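You operate a simulated robot arm through the tools that you are given. There is no shell and no other tool. Be economical: measure what you need, move in short steps, check, and stop when the job is done.

Carry out the task below with a simulated robot arm. There is one attempt and no reset: what you move stays moved.

Task
Make room on the top of the blue-drawer bench for the blue and purple tray. At the end: two of the white blocks from the top of the blue-drawer bench are on the middle board of the plywood rack; the white bottle (marked "WATER") from the top of the blue-drawer bench is on the white plate (marked "DOTS"); the black block from the top of the blue-drawer bench is on the middle board of the plywood rack; the blue and purple tray from the middle board of the plywood rack stands where the black block stood; whatever was shut is shut again. Leave all else as you found it, and nothing knocked over. Set down upright: black block, white bottle.

It is judged by the outcome, as a careful person would: the job done as asked, and still so three seconds after it is handed in. It fails if anything else is knocked over, pushed out of place, dropped, spilled or broken.

Robot
A 7-joint arm with a two-finger parallel gripper, fixed in place. Base frame: the origin is at the foot of the arm, x ahead of it, y to its left, z up. Units: m, degrees, N and s.
With the tool pointing down near the work surface it reaches from about 0.3 to 0.7 m from the base axis. Its first joint turns from -66.0 to 66.0 degrees. Payload 1.57 kg.
The TCP is the grasp point between the finger pads, 0.03 m short of the fingertips. In the tool frame z runs along the fingers and y along their closing line. The gripper opens to 0.11 m. The fingers are 0.024 m wide and 0.012 m thick; the gripper's body (0.048 by 0.112 m) begins 0.078 m behind the TCP.
Orientation is that of the tool frame in the base frame, as [roll, pitch, yaw] about the fixed x, y, z axes, in that order (R = Rz(yaw) Ry(pitch) Rx(roll)). With the fingers straight down and closing along the base's y, the tool's x points along the base's -x, its y along +y and its z along -z.

Tools
- The arm moves only by the tool step_arm. Its argument "series" is a list of rows, each a list of 3 entries, a list of its own where there are three numbers: the closure, from 0 (fully open) to 1 (shut), then the shift along the tool's x, y, z in m, then the turn, a rotation vector about the tool's x, y, z in degrees. In form: [[jaw, [x, y, z], [wx, wy, wz]], ...]. A call has 1 to 12 rows; each row shifts and turns the commanded pose from where the row before left it, along the tool's axes as they then stand. Each row takes 0.2 s and may step no farther than 0.05 m and 8.6 degrees from the row before; otherwise, or with a gripper value out of range, the whole call is refused. A pose out of reach is approached as far as the arm can. The call stops where the force on the tool passes 40 N (or 10 N more than at its start, if that is more) or the arm is blocked; 0.2 s more then pass. Each finger travels about 0.108 m/s and halts on what it meets, pressing with about 43 N; the grip force reading is that of the motor and also rises with nothing between the fingers. The clock runs only during rows and for 0.2 s after the last one: add rows that do not move to give the fingers time. The reply holds the time, the measured pose of the TCP, the force on the tool along the base axes, the opening and the grip force, in the units named above and with some noise, with the torque about the TCP (base axes, N m) and any sound that the robot's microphone picked up, and new pictures: "show" is both (left out), scene, wrist or none.
- Cameras (640 x 400 px; columns grow to the right, rows downward): "scene" is fixed at [0.173, -0.4165, 1.3845]; the picture's right is [0.48, -0.88, 0.00], its down [-0.63, -0.34, -0.70] and it looks along [0.62, 0.33, -0.71] (base axes); focal length 322 px, centre (320, 200). "wrist" rides on the gripper at [0.07, 0.016, -0.141] in the tool frame; the picture's right is [-0.23, 0.97, 0.00], its down [-0.86, -0.20, -0.48] and it looks along [-0.47, -0.11, 0.88] (tool axes); focal length 222 px, centre (320, 200). There is no depth. A picture from a camera that has moved, and an enlarged one, comes with that camera's place and axes in the base frame and with its lens. The place of the scene camera against the robot may be out by one fixed shift of up to 0.012 m in any direction.
- enlarge(camera, box): a new picture of the part [left, top, right, bottom] of that camera's present view, enlarged. It takes no simulated time.
- sign_off(): hands the job in; it is judged then, once.

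Work in short steps. Places have to be worked out from the pictures, the camera data and where the tool is seen: move nearer, look again, correct. Check each grasp and each placing, and mend what went wrong. You have 120 turns and 200 pictures in all, those below and enlarged ones among them. Open the gripper and draw the arm clear of the work before you hand the job in, unless the task says otherwise; then end with one line.

The tools are called after "Emit:" as name(argument=value, ...) on one line, values as JSON. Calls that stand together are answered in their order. step_arm: Moves the arm, as the interface text tells. Its arguments: {"type":"object","properties":{"series":{"type":"array"},"show":{"type":"string","enum":["both","scene","wrist","none"]}},"required":["series"]} The other tools are called the same way: enlarge (camera, box) takes an enlarged picture of a part of a camera's view; sign_off () hands the job in.

At the start:

```text
t: 0.0
position: [0.3284, -0.0486, 1.1509]
tool_rot: [180.0, 0.1, 180.0]
contact_force: [0.6, 0.1, 0.1]
torque: [0.0, -0.03, 0.0]
finger_gap: 0.11
gripper_force: 0.1
```

scene: 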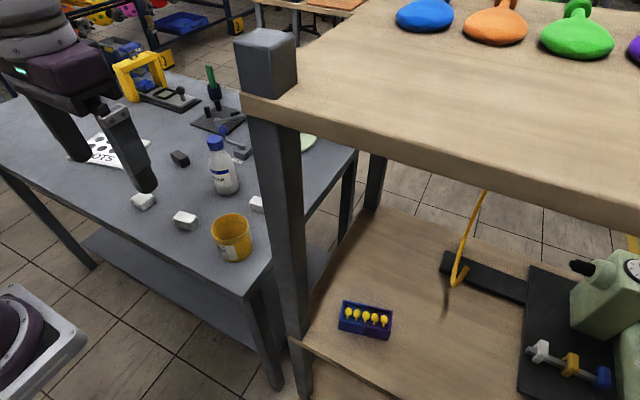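
wrist: 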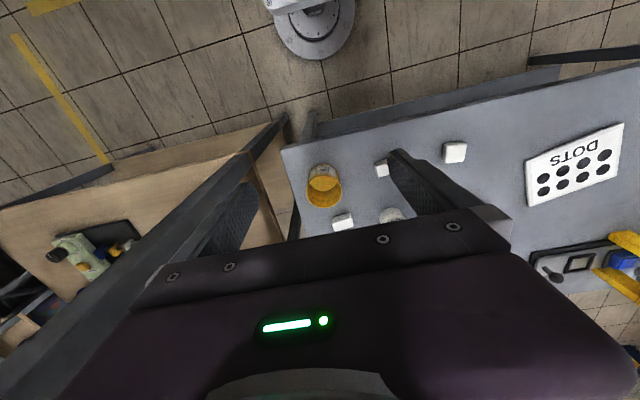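

I'll start by looking closely at the start views.

Emit:
enlarge(camera="scene", box=[80, 60, 300, 280])

Emit:
enlarge(camera="scene", box=[240, 180, 640, 400])

Emit:
enlarge(camera="wrist", box=[270, 60, 640, 300])

Emit:
enlarge(camera="wrist", box=[0, 60, 320, 400])

```text
1.82 times, centred on (190, 170) of scene
camera zoom: at [0.173, -0.4165, 1.3845], right [0.48, -0.88, 0.0], down [-0.63, -0.34, -0.7], along [0.62, 0.33, -0.71], focal length 585 px, centre (556, 254)
```

zoom: 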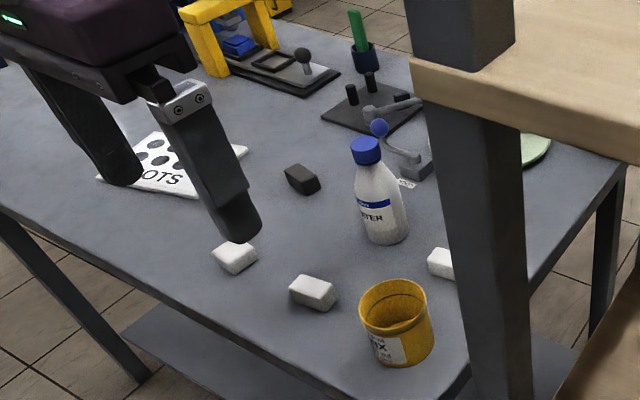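

```text
1.60 times, centred on (440, 290) of scene
camera zoom: at [0.173, -0.4165, 1.3845], right [0.48, -0.88, 0.0], down [-0.63, -0.34, -0.7], along [0.62, 0.33, -0.71], focal length 515 px, centre (128, 56)
```

zoom: 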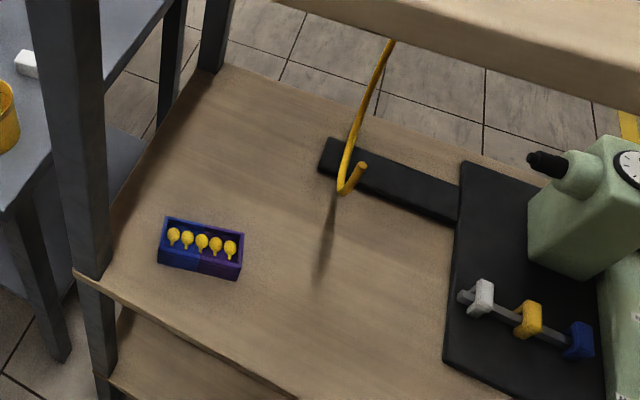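

```text
1.67 times, centred on (455, 180) of wrist
camera zoom: at [0.2599, -0.034, 1.2925], right [0.23, 0.97, 0.0], down [0.86, -0.2, 0.48], along [0.47, -0.11, -0.88], focal length 370 px, centre (95, 233)
```

zoom: 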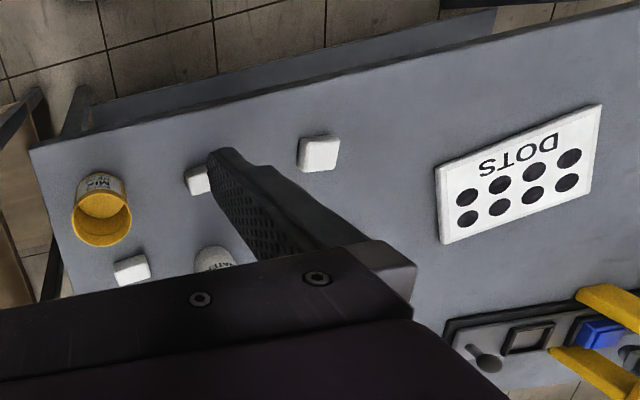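

```text
1.18 times, centred on (160, 230) of wrist
camera zoom: at [0.2599, -0.034, 1.2925], right [0.23, 0.97, 0.0], down [0.86, -0.2, 0.48], along [0.47, -0.11, -0.88], focal length 261 px, centre (508, 165)
```

zoom: 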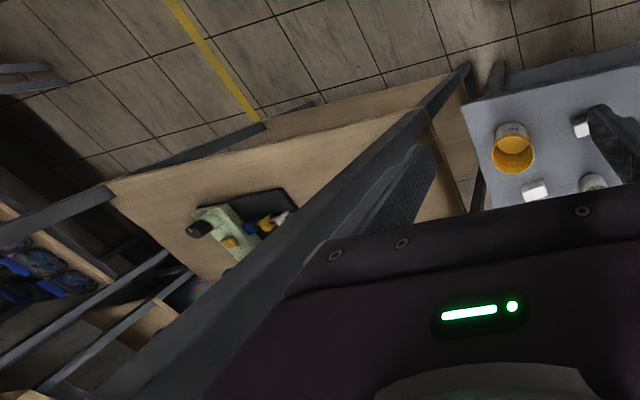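

The layout is clear: the bench top is at z≈0.76 and the middle board is at z≈0.74, under a top board at about 1.25. White block 2 is near (0.49, 0.14), so I'll move above it for a closer view.

Emit:
step_arm(series=[[0, [-0.018, 0.027, 0.025], [0, 0, 0]], [0, [-0.018, 0.027, 0.025], [0, 0, 0]], [0, [-0.018, 0.027, 0.025], [0, 0, 0]], [0, [-0.018, 0.027, 0.025], [0, 0, 0]], [0, [-0.018, 0.027, 0.025], [0, 0, 0]], [0, [-0.018, 0.027, 0.025], [0, 0, 0]], [0, [-0.018, 0.027, 0.025], [0, 0, 0]]])

```text
t: 1.6
position: [0.4557, 0.1381, 0.974]
tool_rot: [-180.0, 0.0, -180.0]
contact_force: [-0.4, -0.4, -0.5]
torque: [-0.02, -0.03, -0.01]
finger_gap: 0.11
gripper_force: 0.1
camera wrist: at [0.387, 0.1522, 1.1161], right [0.23, 0.97, 0.0], down [0.85, -0.2, 0.48], along [0.47, -0.11, -0.88], focal length 222 px, centre (320, 200)
```

scene: 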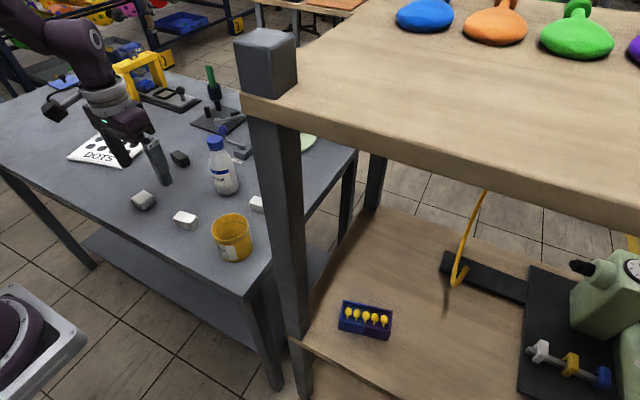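
wrist: 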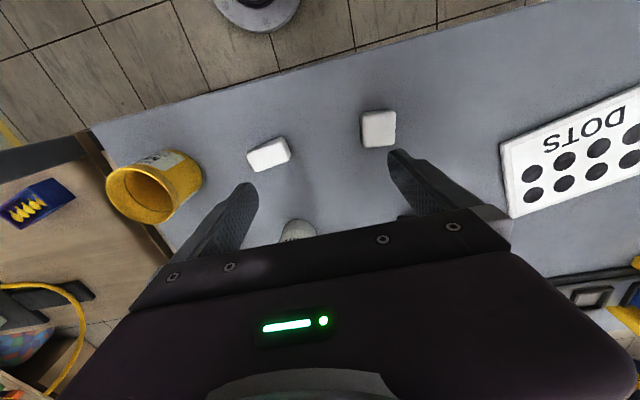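

Triangulating the two views puts block 2 near (0.46, 0.067), with its top perhaps at z≈0.83, which is higher than I assumed. I'll move over it and look again from nearer.

Emit:
step_arm(series=[[0, [0, -0.035, 0.02], [0, 0, 0]], [0, [0, -0.035, 0.02], [0, 0, 0]], [0, [0, 0, 0.02], [0, 0, 0]]])

```text
t: 2.4
position: [0.4558, 0.0708, 0.9139]
tool_rot: [179.9, 0.0, 179.9]
contact_force: [-0.3, -0.3, -0.4]
torque: [0.0, -0.01, 0.0]
finger_gap: 0.11
gripper_force: 0.0
camera wrist: at [0.3869, 0.085, 1.0552], right [0.23, 0.97, 0.0], down [0.85, -0.2, 0.48], along [0.47, -0.11, -0.88], focal length 222 px, centre (320, 200)
```

scene: 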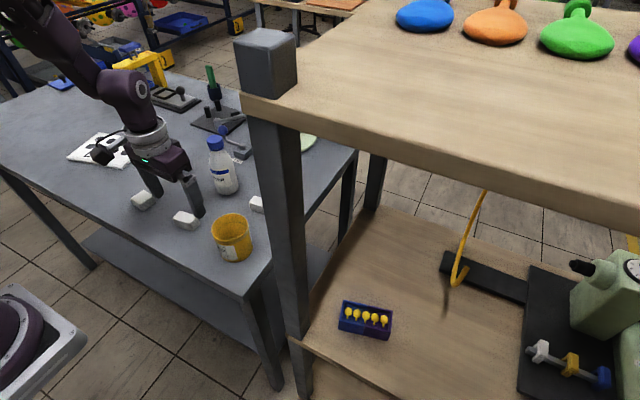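
wrist: 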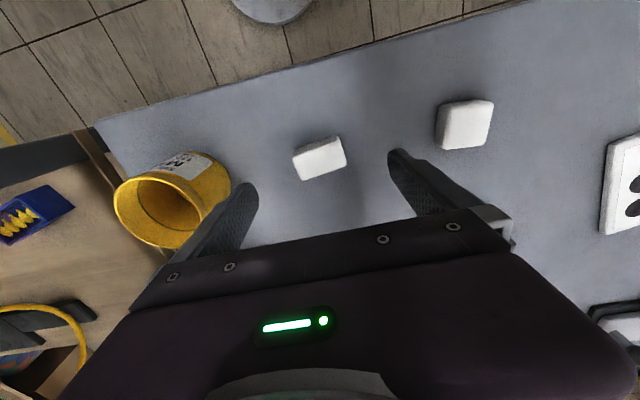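

Block 2's top is now triangulated at (0.455, 0.069, 0.842). I'll zoom in for its yaw and size.

Emit:
enlarge(camera="wrist", box=[220, 90, 420, 215])

```text
3.20 times, centred on (320, 152) of wrist
camera zoom: at [0.3869, 0.085, 1.0552], right [0.23, 0.97, 0.0], down [0.85, -0.2, 0.48], along [0.47, -0.11, -0.88], focal length 711 px, centre (320, 352)
```

zoom: 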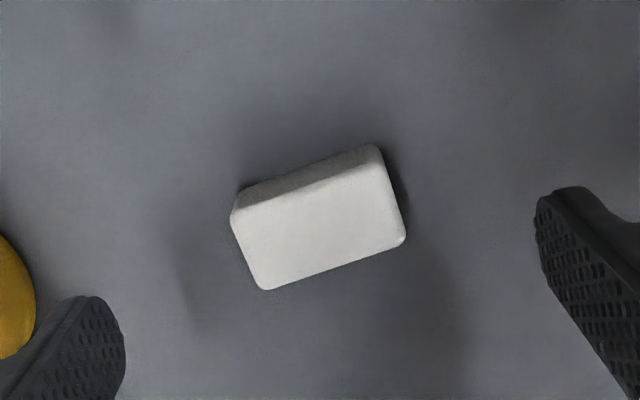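

Block 2 is about 47×27 mm, centred at (0.4585, 0.068) and yawed about +8.5°. I'll align to it, close the jaw partway to clear the cup, and descend to 0.865.

Emit:
step_arm(series=[[0.35, [-0.0027, -0.0028, 0], [0, 0, -8.5]], [0.35, [0, 0, 0.02], [0, 0, 0]], [0.35, [0, 0, 0.02], [0, 0, 0]], [0.35, [0, 0, 0.01], [0, 0, 0]]])

```text
t: 3.4
position: [0.4593, 0.0674, 0.8656]
tool_rot: [179.9, 0.0, -171.6]
contact_force: [0.9, 0.0, 0.0]
torque: [0.0, -0.03, 0.02]
finger_gap: 0.0716
gripper_force: 0.1
camera wrist: at [0.3885, 0.0711, 1.0073], right [0.08, 1.0, 0.0], down [0.88, -0.07, 0.48], along [0.48, -0.04, -0.88], focal length 222 px, centre (320, 200)
```

scene: 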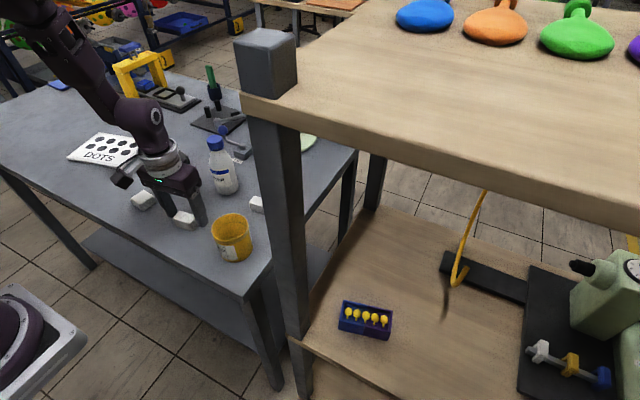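
wrist: 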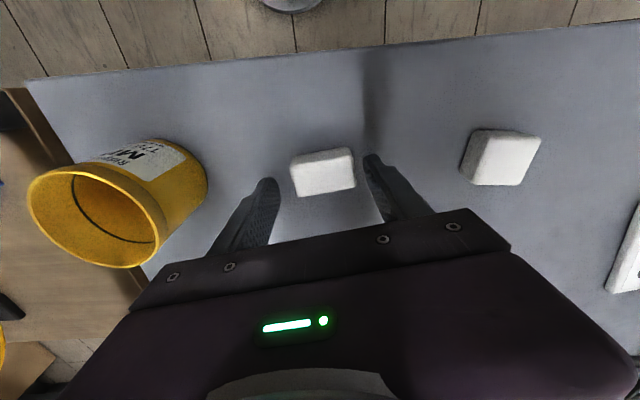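

The block sits between the fingers. I'll lower slowly with a force check, then close.

Emit:
step_arm(series=[[0.35, [0, 0, 0.006], [0, 0, 0]], [0.35, [0, 0, 0.005], [0, 0, 0]], [0.35, [0, 0, 0.003], [0, 0, 0]]], show="wrist")

```text
t: 4.2
position: [0.4582, 0.0677, 0.8504]
tool_rot: [-179.9, -0.1, -171.4]
contact_force: [-0.3, 0.1, 0.0]
torque: [0.0, 0.0, -0.03]
finger_gap: 0.0714
gripper_force: 0.0
camera wrist: at [0.3871, 0.0718, 0.9933], right [0.08, 1.0, 0.0], down [0.88, -0.07, 0.48], along [0.48, -0.04, -0.88], focal length 222 px, centre (320, 200)
```

wrist: 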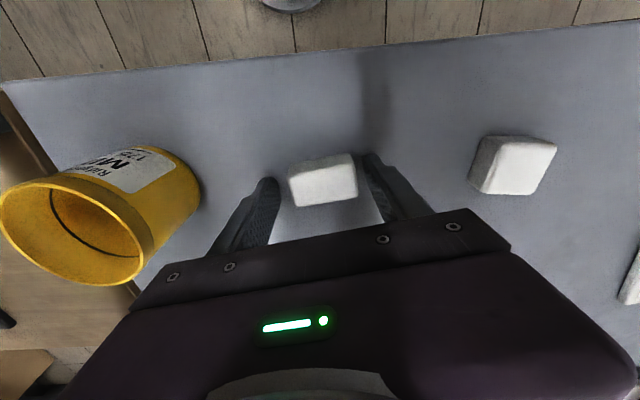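

No contact yet. I'll go 4 mm lower, close, and read the grip.

Emit:
step_arm(series=[[0.35, [0, 0, 0.004], [0, 0, 0]], [0.7, [0, 0, 0], [0, 0, 0]], [0.7, [0, 0, 0], [0, 0, 0]], [0.7, [0, 0, 0], [0, 0, 0]]], show="wrist")

```text
t: 4.7
position: [0.4589, 0.0672, 0.8501]
tool_rot: [179.9, 0.1, -171.5]
contact_force: [-0.2, 0.9, 9.6]
torque: [0.06, 0.05, 0.0]
finger_gap: 0.0496
gripper_force: 9.2
stopped in row 2: the force on the tool passed its limit (the readings are from after the stop); the commanded pose is now the measured one
camera wrist: at [0.3877, 0.0719, 0.9917], right [0.08, 1.0, 0.0], down [0.87, -0.07, 0.48], along [0.48, -0.04, -0.88], focal length 222 px, centre (320, 200)
```

wrist: 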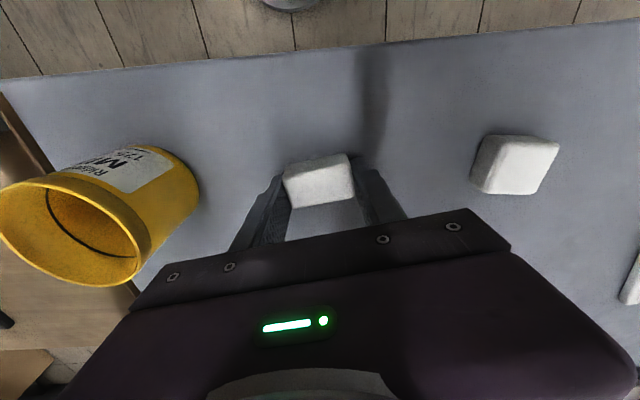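

I touched the bench, so its surface is at z≈0.82. I'll close firmly while easing up, then lift.

Emit:
step_arm(series=[[0.8, [0, 0, -0.001], [0, 0, 0]], [0.8, [0, 0, 0], [0, 0, 0]], [0.8, [0, 0, 0], [0, 0, 0]], [0.8, [0, 0, -0.02], [0, 0, 0]], [0.8, [0, 0, -0.04], [0, 0, 0]], [0.8, [0, 0, -0.05], [0, 0, 0]]], show="both")

```text
t: 6.0
position: [0.4589, 0.0667, 0.962]
tool_rot: [180.0, 0.0, -171.6]
contact_force: [-0.1, 0.3, 0.8]
torque: [0.0, -0.02, 0.02]
finger_gap: 0.0487
gripper_force: 43.1
camera wrist: at [0.3874, 0.072, 1.1036], right [0.08, 1.0, 0.0], down [0.88, -0.07, 0.48], along [0.48, -0.04, -0.88], focal length 222 px, centre (320, 200)
```

scene: 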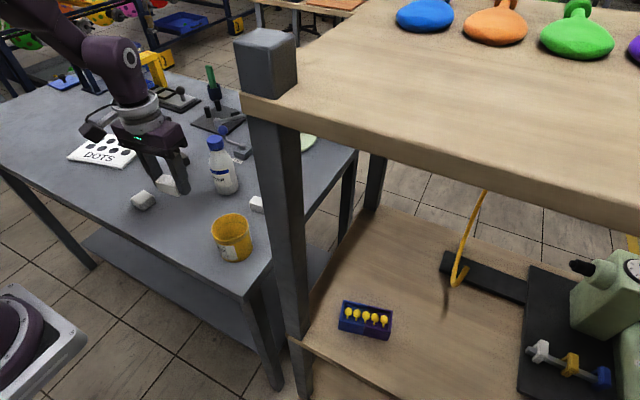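
wrist: 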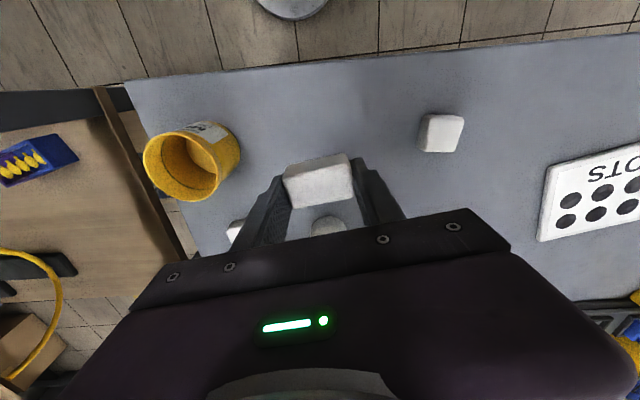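

The block is gripped at a 0.0487 gap. The rack's middle board looks to be at z≈0.76, its front edge at x≈0.36, and the front-left post near (0.37, -0.27). I'll retract ahead of the post, then swing right.

Emit:
step_arm(series=[[0.8, [0, 0, -0.03], [0, 0, 8.5]], [0.8, [0.032, -0.031, 0], [0, 0, 0]], [0.8, [0.032, -0.031, 0], [0, 0, 0]], [0.8, [0.032, -0.031, 0], [0, 0, 0]], [0.8, [0.032, -0.031, 0], [0, 0, 0]], [0.8, [0.032, -0.031, 0], [0, 0, 0]], [0.8, [0.032, -0.031, 0], [0, 0, 0]]], show="scene")

```text
t: 7.7
position: [0.2645, -0.119, 0.9921]
tool_rot: [180.0, 0.1, -180.0]
contact_force: [0.0, -0.6, -1.3]
torque: [0.0, 0.0, -0.02]
finger_gap: 0.049
gripper_force: 43.2
```

scene: 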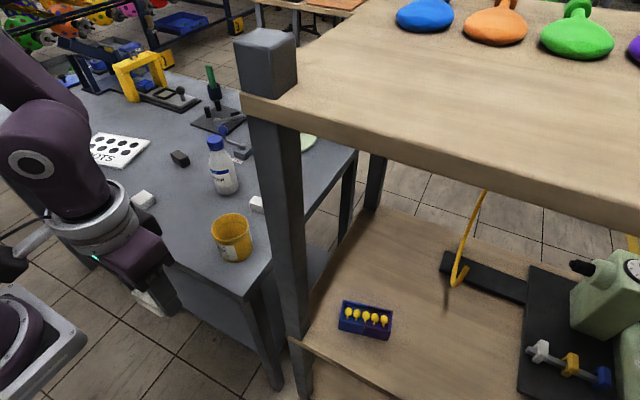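

Clear so far. I'll keep swinging to y≈-0.45 at x≈0.265.

Emit:
step_arm(series=[[0.8, [0, -0.047, 0], [0, 0, 0]], [0.8, [0, -0.047, 0], [0, 0, 0]], [0.8, [0, -0.047, 0], [0, 0, 0]], [0.8, [0, -0.047, 0], [0, 0, 0]], [0.8, [0, -0.047, 0], [0, 0, 0]], [0.8, [0, -0.047, 0], [0, 0, 0]], [0.8, [0, -0.047, 0], [0, 0, 0]], [0.8, [0, -0.04, 0.02], [0, 0, 0]]])

```text
t: 9.4
position: [0.2656, -0.4868, 0.9709]
tool_rot: [-179.9, 0.1, 179.9]
contact_force: [-0.3, 0.4, -0.2]
torque: [0.02, 0.02, -0.03]
finger_gap: 0.0488
gripper_force: 42.8
camera wrist: at [0.196, -0.4722, 1.1143], right [0.23, 0.97, 0.0], down [0.85, -0.2, 0.48], along [0.47, -0.11, -0.88], focal length 222 px, centre (320, 200)
```

scene: 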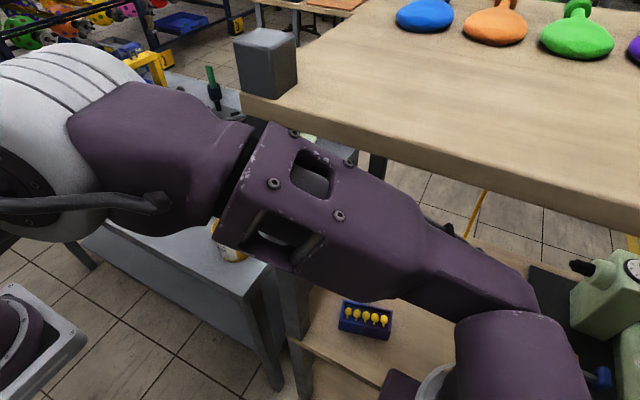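
wrist: 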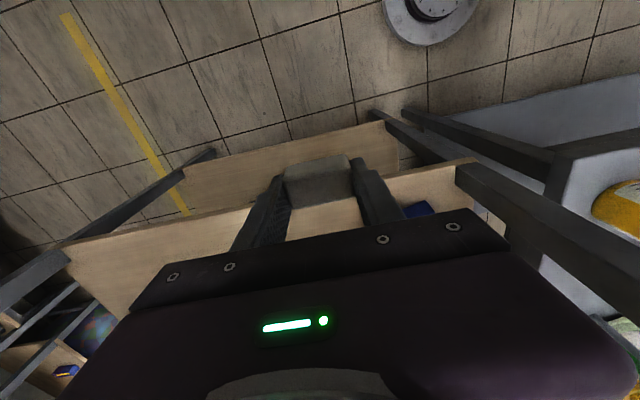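

The wrist view puts the board's front edge at x≈0.376. I'll lower outside the rack first so the forearm clears the top board, shifting to y≈-0.55 as I go.

Emit:
step_arm(series=[[0.8, [0, -0.03, 0.035], [0, 0, 0]], [0.8, [0, -0.03, 0.035], [0, 0, 0]], [0.8, [0, 0, 0.04], [0, 0, 0]], [0.8, [0, 0, 0.02], [0, 0, 0]]])

```text
t: 10.4
position: [0.2664, -0.547, 0.8409]
tool_rot: [180.0, 0.1, 180.0]
contact_force: [0.0, 0.9, -0.8]
torque: [-0.03, -0.01, 0.0]
finger_gap: 0.0485
gripper_force: 43.1
camera wrist: at [0.1973, -0.5319, 0.9818], right [0.23, 0.97, 0.0], down [0.85, -0.2, 0.48], along [0.47, -0.11, -0.88], focal length 222 px, centre (320, 200)
```

scene: 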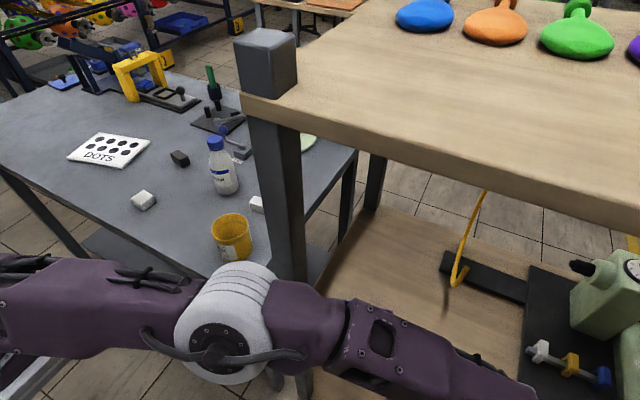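
wrist: 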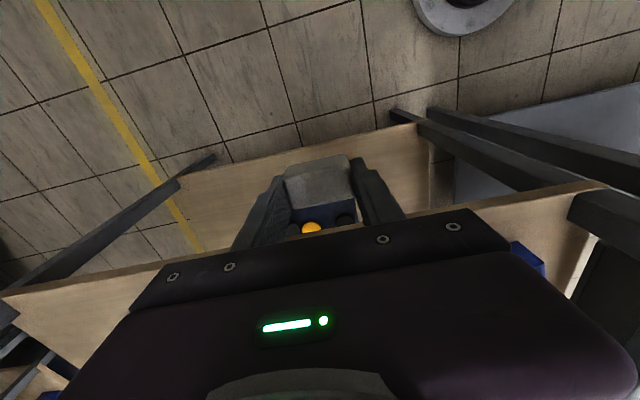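

There's a blue thing with knobs behind the block in the wrist view, so I'll check it.

Emit:
enlarge(camera="wrist", box=[220, 130, 420, 255])

```text
3.20 times, centred on (320, 192) of wrist
camera zoom: at [0.1973, -0.5319, 0.9818], right [0.23, 0.97, 0.0], down [0.85, -0.2, 0.48], along [0.47, -0.11, -0.88], focal length 711 px, centre (320, 224)
```

zoom: 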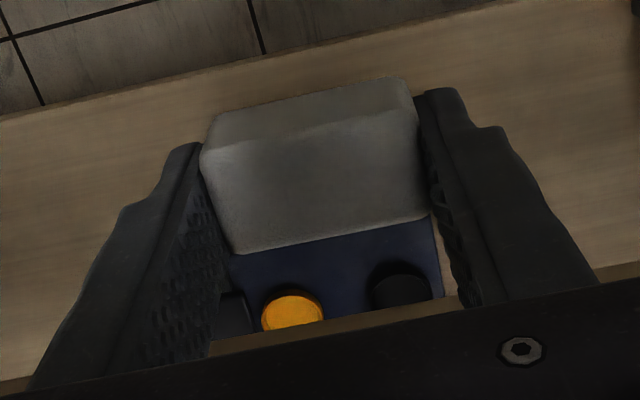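

That's an item on the lower shelf, below the board edge, so it's clear. I'll move forward over the board at z 0.84.

Emit:
step_arm(series=[[0.8, [-0.04, 0, 0], [0, 0, 0]], [0.8, [-0.04, 0, 0], [0, 0, 0]], [0.8, [-0.04, 0, 0], [0, 0, 0]], [0.8, [-0.032, 0, 0], [0, 0, 0]]])

```text
t: 11.4
position: [0.3307, -0.5374, 0.8391]
tool_rot: [180.0, 0.1, 180.0]
contact_force: [-0.7, -1.0, -0.8]
torque: [0.04, 0.0, 0.02]
finger_gap: 0.0488
gripper_force: 43.1
out of reach, approached as far as the arm can: row 2, 3, 4
camera wrist: at [0.2622, -0.5219, 0.9806], right [0.23, 0.97, 0.0], down [0.85, -0.2, 0.48], along [0.47, -0.11, -0.88], focal length 222 px, centre (320, 200)
```

scene: 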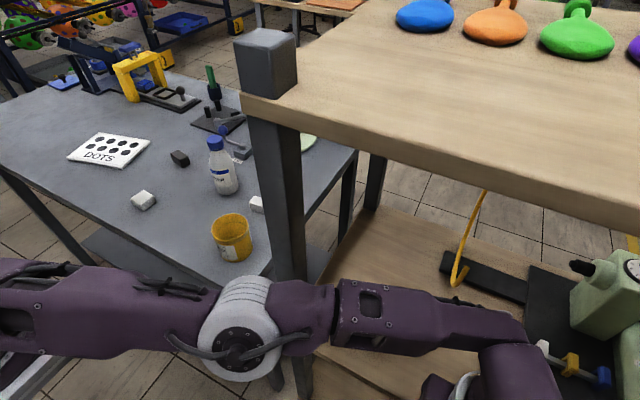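
wrist: 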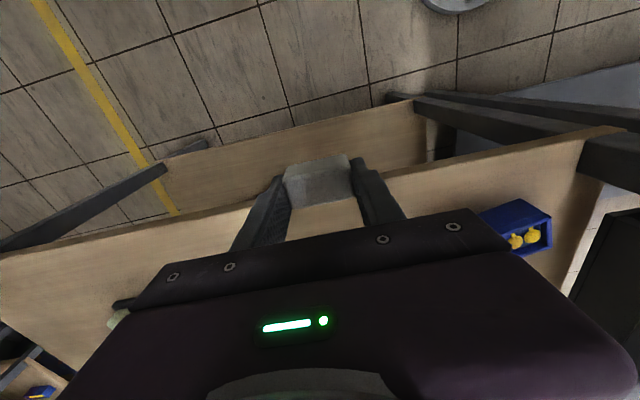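

A vertical tool only reaches about r≈0.63 here, so I'll aim this block at about (0.405, -0.475). Later blocks will need a forward-tilted grasp for extra reach.

Emit:
step_arm(series=[[0.8, [-0.03, 0.04, 0], [0, 0, 0]], [0.8, [-0.03, 0.015, 0.01], [0, 0, 0]], [0.8, [-0.016, 0.005, 0.01], [0, 0, 0]]])

```text
t: 12.2
position: [0.402, -0.4824, 0.8233]
tool_rot: [-179.9, 0.4, 179.3]
contact_force: [0.4, -0.4, 0.2]
torque: [-0.02, 0.01, 0.0]
finger_gap: 0.0486
gripper_force: 42.9
camera wrist: at [0.3316, -0.4663, 0.9636], right [0.24, 0.97, 0.0], down [0.85, -0.21, 0.49], along [0.47, -0.12, -0.87], focal length 222 px, centre (320, 200)
```

scene: 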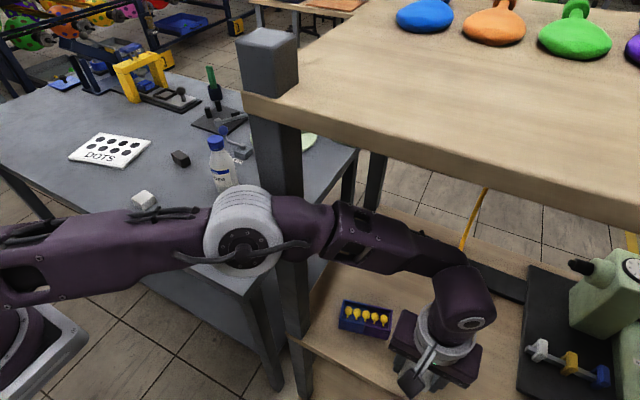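
wrist: 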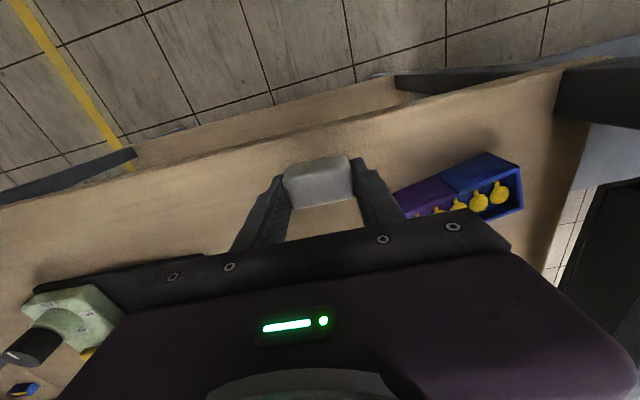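

The measured pose lags the command a little, and the rack's top seems to have shifted by a couple of pixels. I suspect the forearm is touching the post, so I'm zooming in.

Emit:
enlarge(camera="scene", box=[180, 10, 420, 310])

```text
1.33 times, centred on (300, 160) of scene
camera zoom: at [0.169, -0.4175, 1.3847], right [0.48, -0.88, 0.0], down [-0.63, -0.34, -0.7], along [0.62, 0.33, -0.71], focal length 429 px, centre (347, 253)
```

zoom: 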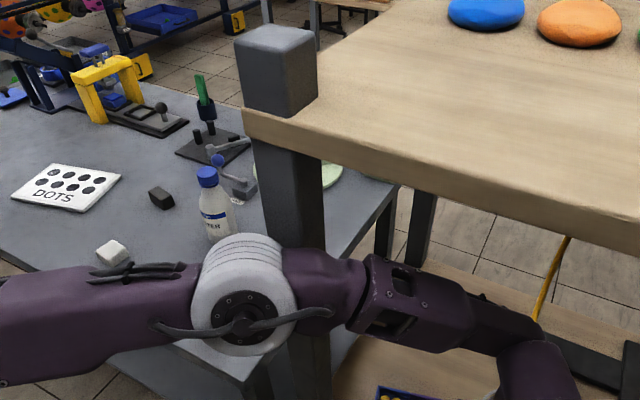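

The reported scene-camera position has changed by 4 mm, and the arm is about 5 mm short of its command, so something behind the tool is in contact. I'll back off along the same path and re-check.

Emit:
step_arm(series=[[0.8, [0.016, -0.005, -0.01], [0, 0, 0]], [0.8, [0.025, -0.015, -0.01], [0, 0, 0]]], show="scene")

Emit:
enlarge(camera="scene", box=[180, 10, 420, 310])

```text
t: 12.8
position: [0.3651, -0.4963, 0.8389]
tool_rot: [179.9, 0.1, -179.9]
contact_force: [0.1, -0.1, -0.1]
torque: [0.02, -0.04, -0.02]
finger_gap: 0.0485
gripper_force: 42.9
```

scene: 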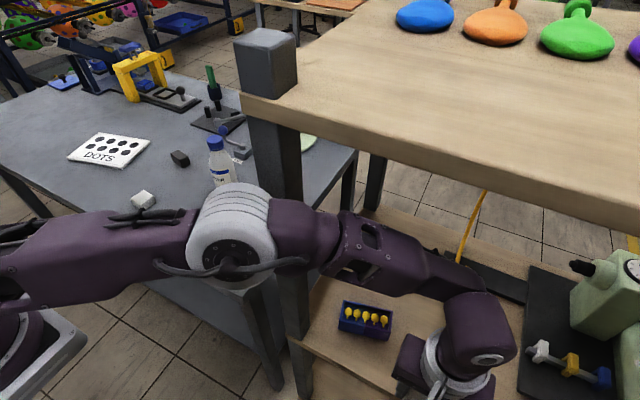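

```text
1.33 times, centred on (300, 160) of scene
camera zoom: at [0.1731, -0.4164, 1.3845], right [0.48, -0.88, 0.0], down [-0.63, -0.34, -0.7], along [0.62, 0.33, -0.71], focal length 429 px, centre (347, 253)
```

zoom: 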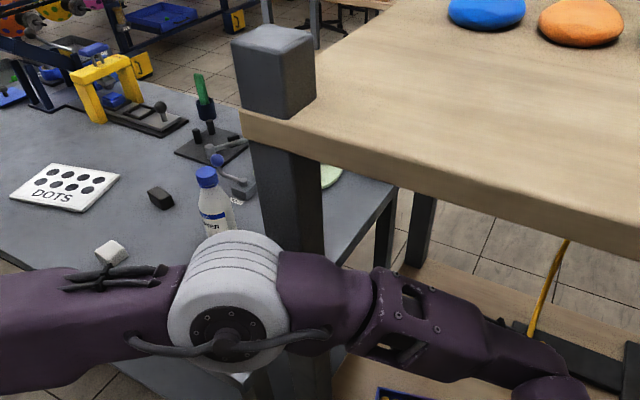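

Backing off restored everything: the camera reads its original value and the tool tracks accurately. It was elastic contact, probably the elbow on the post, and nothing stayed moved. I'll set the block at about (0.392, -0.50), with the arm farther from the post.

Emit:
step_arm(series=[[0.8, [-0.014, -0.002, 0.01], [0, 0, 0]], [0.8, [-0.013, -0.001, 0.014], [0, 0, 0]]])

Emit:
enlarge(camera="scene", box=[200, 150, 520, 400])

```text
t: 13.4
position: [0.3935, -0.5012, 0.8143]
tool_rot: [-179.9, 0.0, -179.9]
contact_force: [0.2, 0.4, 0.2]
torque: [0.03, 0.02, 0.05]
finger_gap: 0.0485
gripper_force: 43.1
camera wrist: at [0.3241, -0.4864, 0.9572], right [0.23, 0.97, 0.0], down [0.85, -0.2, 0.48], along [0.47, -0.11, -0.88], focal length 222 px, centre (320, 200)
```

scene: 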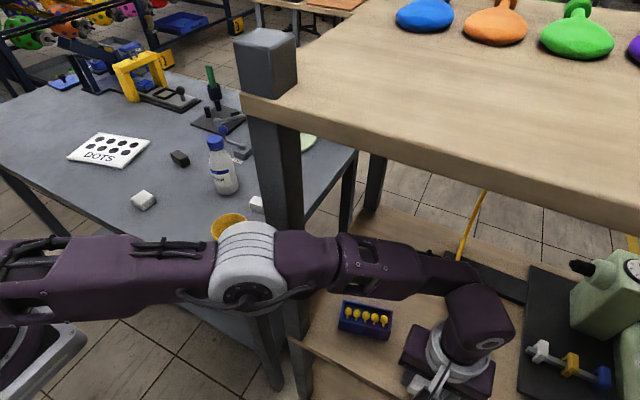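
wrist: 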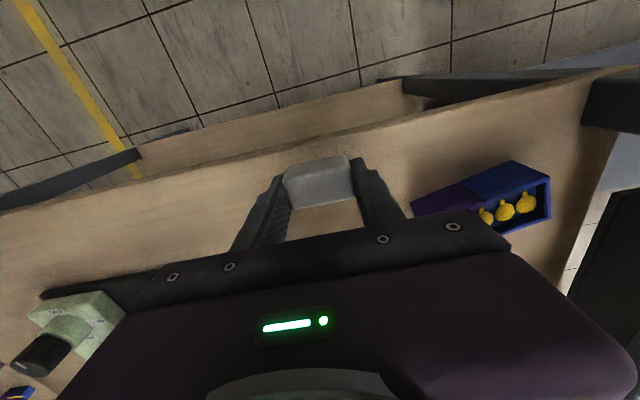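

```text
1.60 times, centred on (360, 275) of scene
camera zoom: at [0.173, -0.4165, 1.3845], right [0.48, -0.88, 0.0], down [-0.63, -0.34, -0.7], along [0.62, 0.33, -0.71], focal length 515 px, centre (256, 80)
```

zoom: 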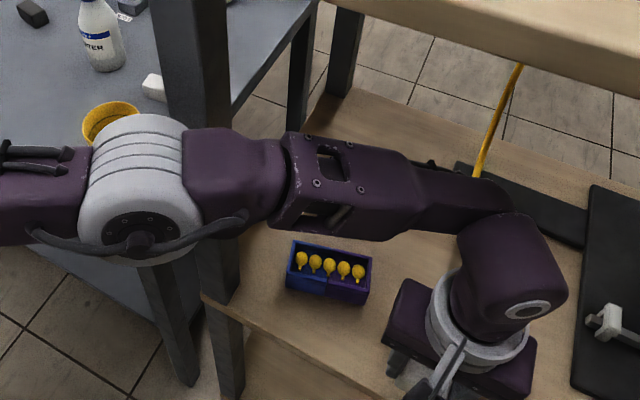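

No contact and the camera is at its normal position. I'll lower gently to touch the board, nudging a little deeper.

Emit:
step_arm(series=[[0.8, [-0.004, -0.002, 0.008], [0, 0, 0]], [0.8, [-0.003, 0, 0.006], [0, 0, 0]], [0.8, [0, 0, 0.004], [0, 0, 0]]], show="wrist")

```text
t: 14.2
position: [0.3981, -0.5031, 0.7956]
tool_rot: [-179.9, 0.1, 180.0]
contact_force: [-0.7, -0.8, -1.1]
torque: [0.02, 0.01, -0.01]
finger_gap: 0.0486
gripper_force: 43.1
camera wrist: at [0.3295, -0.4886, 0.9378], right [0.23, 0.97, 0.0], down [0.85, -0.2, 0.48], along [0.47, -0.11, -0.88], focal length 222 px, centre (320, 200)
```

wrist: 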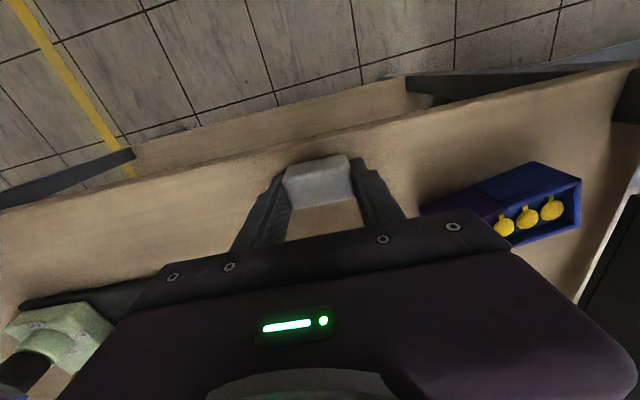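

Emit:
step_arm(series=[[0.8, [0, 0, 0.002], [0, 0, 0]], [0.8, [0, 0, 0.002], [0, 0, 0]]], show="none")

```text
t: 14.8
position: [0.3997, -0.5034, 0.7921]
tool_rot: [-180.0, 0.1, -179.9]
contact_force: [0.4, -0.8, -0.2]
torque: [0.01, 0.03, 0.0]
finger_gap: 0.049
gripper_force: 42.7
```

No contact at 0.792. I'm continuing down in small steps and watching the force.

Emit:
step_arm(series=[[0.8, [0, 0, 0.002], [0, 0, 0]], [0.8, [0, 0, 0.002], [0, 0, 0]], [0.8, [0, 0, 0.002], [0, 0, 0]]], show="wrist")

```text
t: 15.8
position: [0.3994, -0.5044, 0.7901]
tool_rot: [-179.9, 0.3, 179.9]
contact_force: [-0.4, 1.6, 6.4]
torque: [0.21, -0.02, 0.01]
finger_gap: 0.0487
gripper_force: 43.6
stopped in row 3: the force on the tool passed its limit (the readings are from after the stop); the commanded pose is now the measured one
camera wrist: at [0.3304, -0.4887, 0.9319], right [0.23, 0.97, 0.0], down [0.85, -0.2, 0.48], along [0.47, -0.11, -0.88], focal length 222 px, centre (320, 200)
```

wrist: 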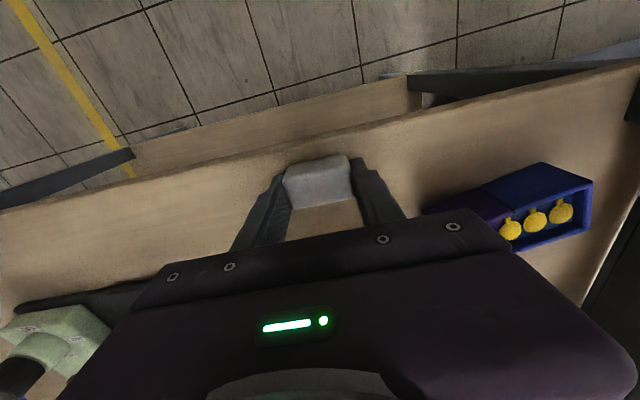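

Contact at TCP z 0.790, so the board is at z≈0.759. I'll release with a small opening and rise.

Emit:
step_arm(series=[[0.4, [0, 0, -0.001], [0, 0, 0]], [0.4, [0, 0, 0], [0, 0, 0]], [0.4, [0, 0, -0.02], [0, 0, 0]], [0.4, [0, 0, -0.03], [0, 0, 0]]], show="both")

```text
t: 16.8
position: [0.4, -0.5049, 0.8395]
tool_rot: [-179.9, 0.0, 179.9]
contact_force: [0.0, -0.1, 0.0]
torque: [0.01, -0.01, -0.04]
finger_gap: 0.066
gripper_force: 0.0
camera wrist: at [0.3307, -0.4892, 0.9819], right [0.23, 0.97, 0.0], down [0.85, -0.2, 0.48], along [0.47, -0.11, -0.88], focal length 222 px, centre (320, 200)
```

scene: 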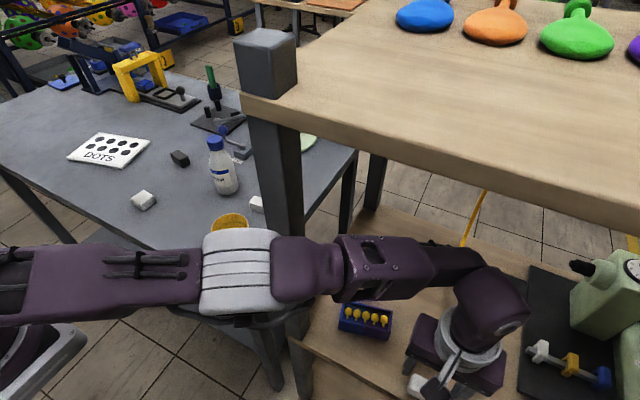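
wrist: 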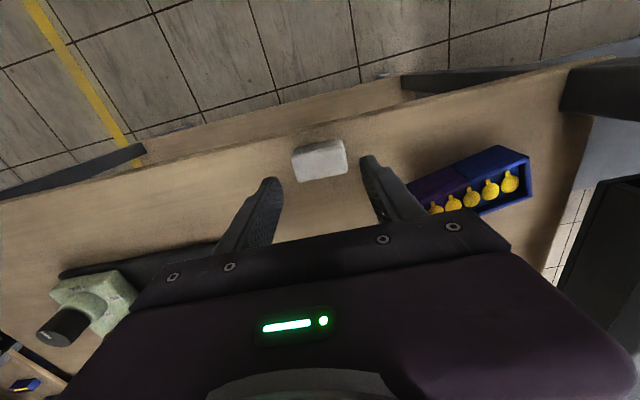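

White block 1 of 2 is placed flat on the middle board. With the gripper empty, I'll test whether a 30° forward tilt gives comfortable, contact-free reach here.

Emit:
step_arm(series=[[0.4, [0, 0, -0.03], [0, 0, 0]], [0.4, [0, 0, -0.01], [0, -7.5, 0]], [0.4, [0, 0, 0], [0, -7.5, 0]], [0.4, [0, 0, 0], [0, -7.5, 0]], [0.4, [0, 0, 0], [0, -7.5, 0]]])

```text
t: 18.0
position: [0.3984, -0.504, 0.882]
tool_rot: [-179.7, 30.1, -179.8]
contact_force: [0.1, 0.2, 0.5]
torque: [0.01, 0.02, 0.0]
finger_gap: 0.0662
gripper_force: 0.0
camera wrist: at [0.2678, -0.4893, 0.9686], right [0.2, 0.97, 0.11], down [0.5, -0.2, 0.84], along [0.84, -0.11, -0.53], focal length 222 px, centre (320, 200)
```

scene: 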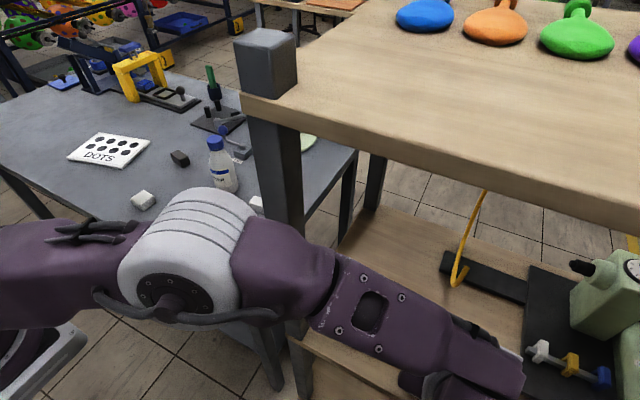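
wrist: 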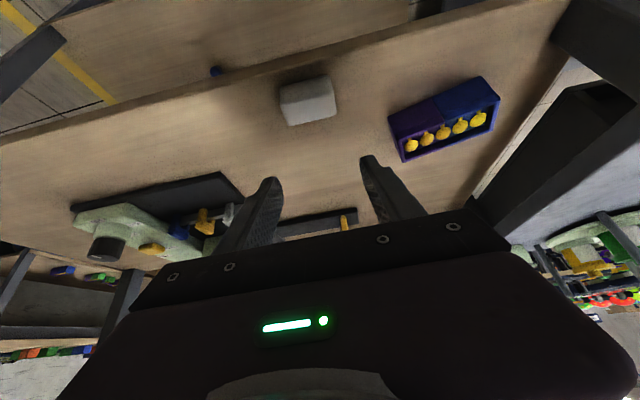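

The tilt works, and the elbow is now farther from the post. The view of the tray is good, so I'll measure it.

Emit:
enlarge(camera="wrist", box=[360, 60, 520, 180])

```text
3.33 times, centred on (440, 120) of wrist
camera zoom: at [0.2678, -0.4893, 0.9686], right [0.2, 0.97, 0.11], down [0.5, -0.2, 0.84], along [0.84, -0.11, -0.53], focal length 740 px, centre (-80, 467)
```

zoom: 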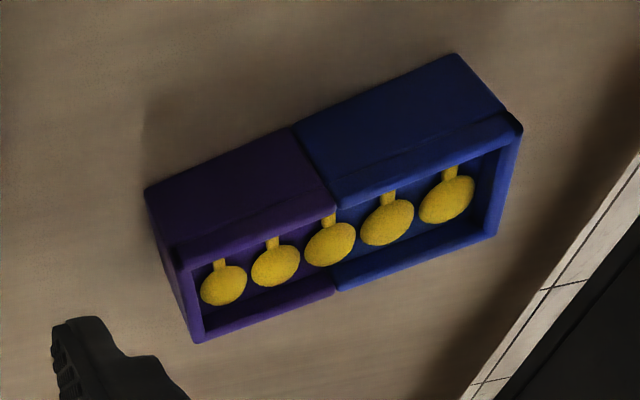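

The tray is about 96×45×38 mm, with its rim centred at (0.461, -0.3705), rim z 0.797 and yaw about +14°. Next I'll check the tilted reach toward (0.47, -0.52), where the second white block could go.

Emit:
step_arm(series=[[0.4, [-0.0125, -0.005, 0.0265], [0, 0, 0]], [0.4, [-0.0125, -0.005, 0.0265], [0, 0, 0]], [0.4, [-0.0125, -0.005, 0.0265], [0, 0, 0]]])

Emit:
enlarge(camera="scene", box=[180, 150, 500, 400])

```text
t: 18.8
position: [0.4735, -0.5204, 0.8317]
tool_rot: [-179.9, 30.1, 179.9]
contact_force: [0.2, 0.3, 0.1]
torque: [-0.01, 0.01, 0.01]
finger_gap: 0.0658
gripper_force: 0.0
camera wrist: at [0.343, -0.5056, 0.9188], right [0.2, 0.97, 0.11], down [0.5, -0.2, 0.84], along [0.84, -0.11, -0.53], focal length 222 px, centre (320, 200)
```

scene: 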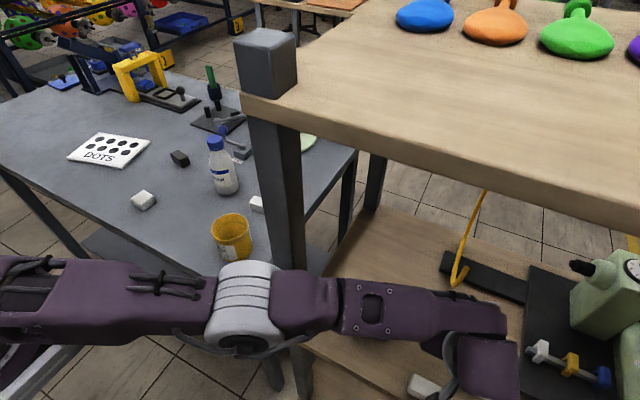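
wrist: 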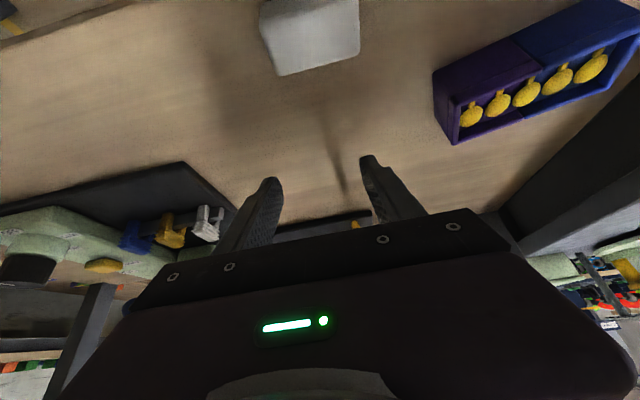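

```text
1.60 times, centred on (340, 275) of scene
camera zoom: at [0.173, -0.4165, 1.3845], right [0.48, -0.88, 0.0], down [-0.63, -0.34, -0.7], along [0.62, 0.33, -0.71], focal length 515 px, centre (288, 80)
```

zoom: 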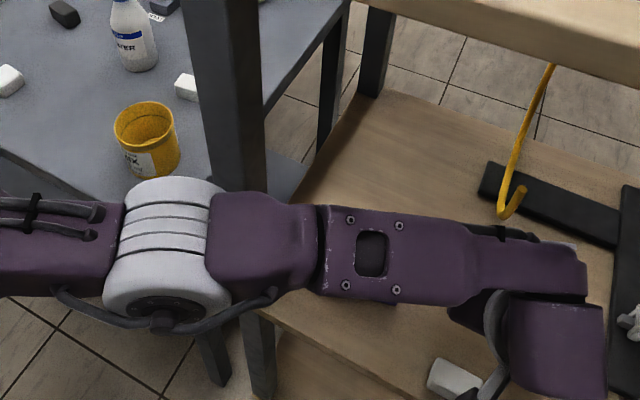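

The tilted reach is fine. I'll retract the same way, untilt in front of the rack, and swing back toward the bench.

Emit:
step_arm(series=[[0.4, [-0.015, 0, -0.026], [0, 0, 0]], [0.4, [0.034, 0, -0.031], [0, 0, 0]], [0.4, [0.034, 0, -0.031], [0, 0, 0]], [0.4, [0.034, 0, -0.031], [0, 0, 0]], [0.4, [0.034, 0, -0.031], [0, 0, 0]], [0.4, [0.01, 0.045, 0], [0, 7.5, 0]], [0.4, [0.01, 0.045, 0], [0, 7.5, 0]], [0.4, [0.01, 0.045, 0], [0, 7.5, 0]], [0.4, [0.01, 0.045, 0], [0, 7.5, 0]], [0.4, [0, 0.047, -0.01], [0, 0, 0]], [0.4, [0, 0.047, -0.01], [0, 0, 0]], [0.4, [0, 0.047, -0.01], [0, 0, 0]]], show="scene")

```text
t: 21.4
position: [0.256, -0.1994, 0.914]
tool_rot: [-179.8, 0.1, -180.0]
contact_force: [0.0, -0.2, -0.1]
torque: [0.0, 0.07, -0.02]
finger_gap: 0.066
gripper_force: 0.0
```

scene: 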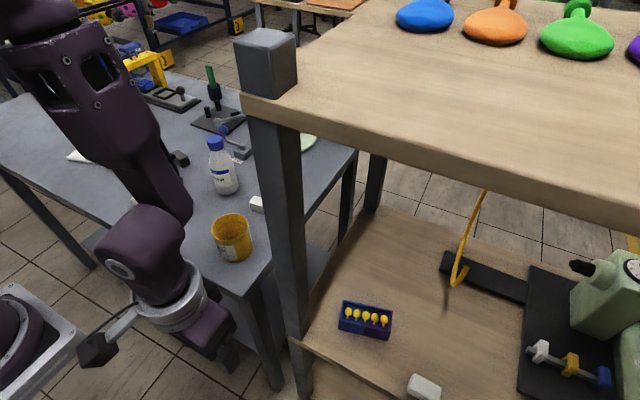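

Emit:
step_arm(series=[[0.0, [-0.01, 0.046, -0.01], [0, 0, 0]], [0.0, [-0.01, 0.046, -0.01], [0, 0, 0]], [0.0, [-0.01, 0.046, -0.01], [0, 0, 0]], [0.0, [-0.01, 0.046, -0.01], [0, 0, 0]], [0.0, [-0.01, 0.046, -0.01], [0, 0, 0]], [0.0, [-0.01, 0.046, -0.01], [0, 0, 0]], [0.0, [-0.01, 0.046, -0.01], [0, 0, 0]], [0.0, [-0.02, 0.02, 0], [0, -7.5, 0]], [0.0, [-0.02, 0.02, 0], [0, -7.5, 0]], [0.0, [-0.02, 0.02, 0], [0, -7.5, 0]], [0.0, [-0.02, 0.02, 0], [0, -7.5, 0]]])

```text
t: 23.8
position: [0.4023, 0.2, 1.0016]
tool_rot: [-179.8, 30.3, -179.9]
contact_force: [-1.2, -0.2, -0.4]
torque: [-0.02, -0.01, -0.04]
finger_gap: 0.11
gripper_force: 0.1
out of reach, approached as far as the arm can: row 10
camera wrist: at [0.2721, 0.2161, 1.0889], right [0.2, 0.97, 0.11], down [0.5, -0.2, 0.84], along [0.84, -0.11, -0.53], focal length 222 px, centre (320, 200)
```

scene: 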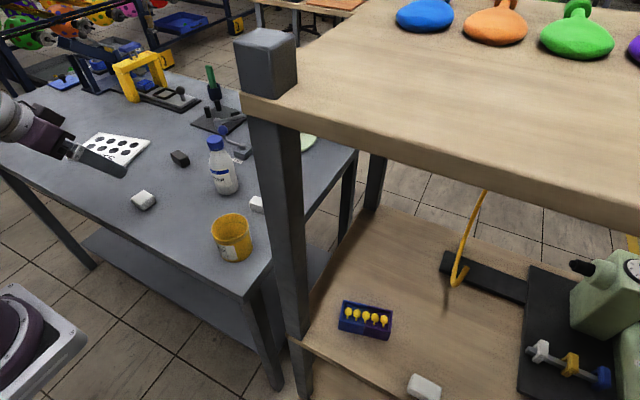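
wrist: 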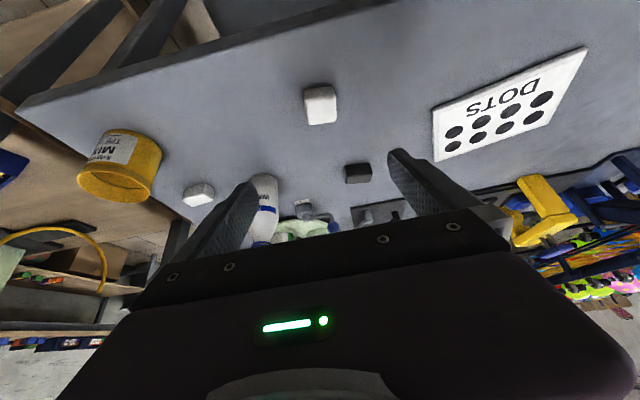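

Good overview. I'll measure block 1 and the black block in zoom.

Emit:
enlarge(camera="wrist", box=[280, 70, 400, 200])

Emit:
enlarge(camera="wrist", box=[420, 40, 600, 170])

```text
3.08 times, centred on (340, 135) of wrist
camera zoom: at [0.2721, 0.2161, 1.0889], right [0.2, 0.97, 0.11], down [0.5, -0.2, 0.84], along [0.84, -0.11, -0.53], focal length 684 px, centre (258, 400)
```

zoom: 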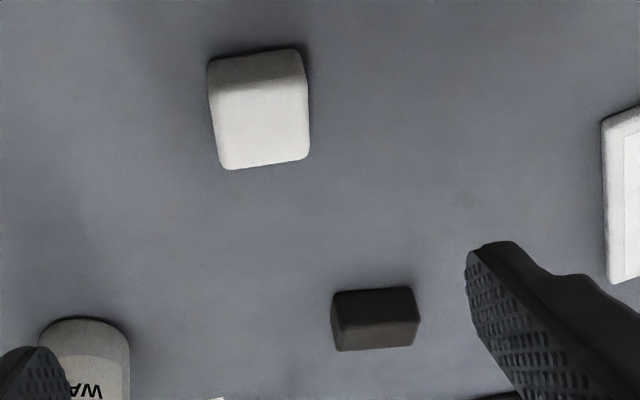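

```text
3.08 times, centred on (510, 105) of wrist
camera zoom: at [0.2721, 0.2161, 1.0889], right [0.2, 0.97, 0.11], down [0.5, -0.2, 0.84], along [0.84, -0.11, -0.53], focal length 684 px, centre (-265, 492)
```

zoom: 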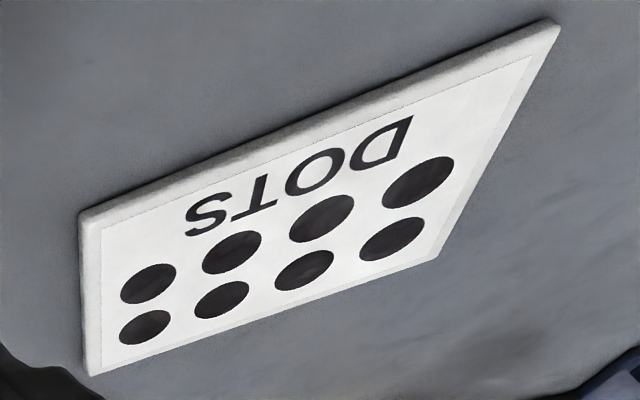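

Block 1 is about 36×35 mm at (0.454, 0.209), yawed about -7°. The black block is near (0.61, 0.25). I'll align at 30° tilt and descend to just above block 1.

Emit:
step_arm(series=[[0.4, [0, 0, 0], [3.5, 0, 6.06]], [0.4, [0.0055, 0.0052, 0.036], [0, 0, 0]], [0.4, [0.0055, 0.0052, 0.036], [0, 0, 0]], [0.4, [0.0055, 0.0052, 0.036], [0, 0, 0]]])

```text
t: 24.8
position: [0.4436, 0.2109, 0.8981]
tool_rot: [-179.9, 30.1, 173.0]
contact_force: [0.1, -0.4, -0.1]
torque: [0.0, 0.05, -0.01]
finger_gap: 0.066
gripper_force: 0.1
camera wrist: at [0.3155, 0.2419, 0.9863], right [0.31, 0.94, 0.11], down [0.47, -0.26, 0.84], along [0.82, -0.21, -0.52], focal length 222 px, centre (320, 200)
```

scene: 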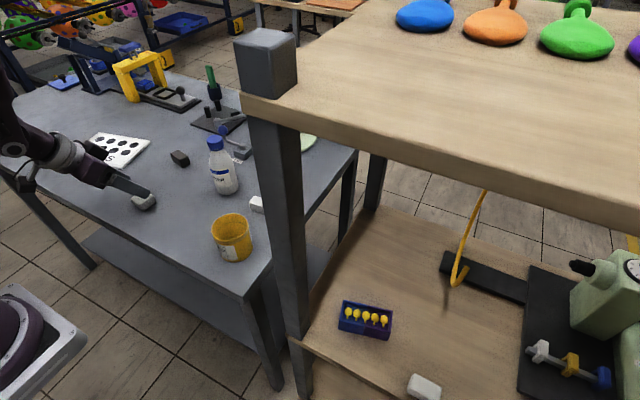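
wrist: 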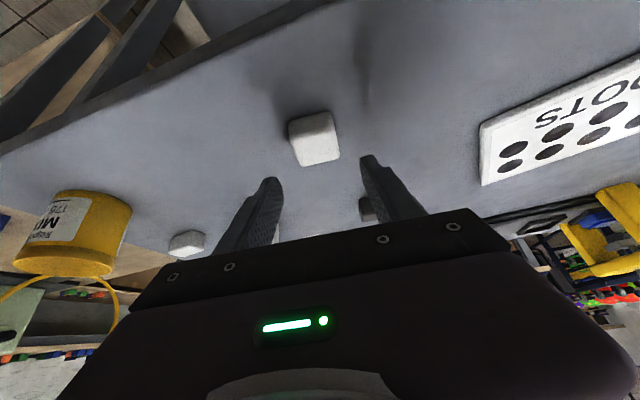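

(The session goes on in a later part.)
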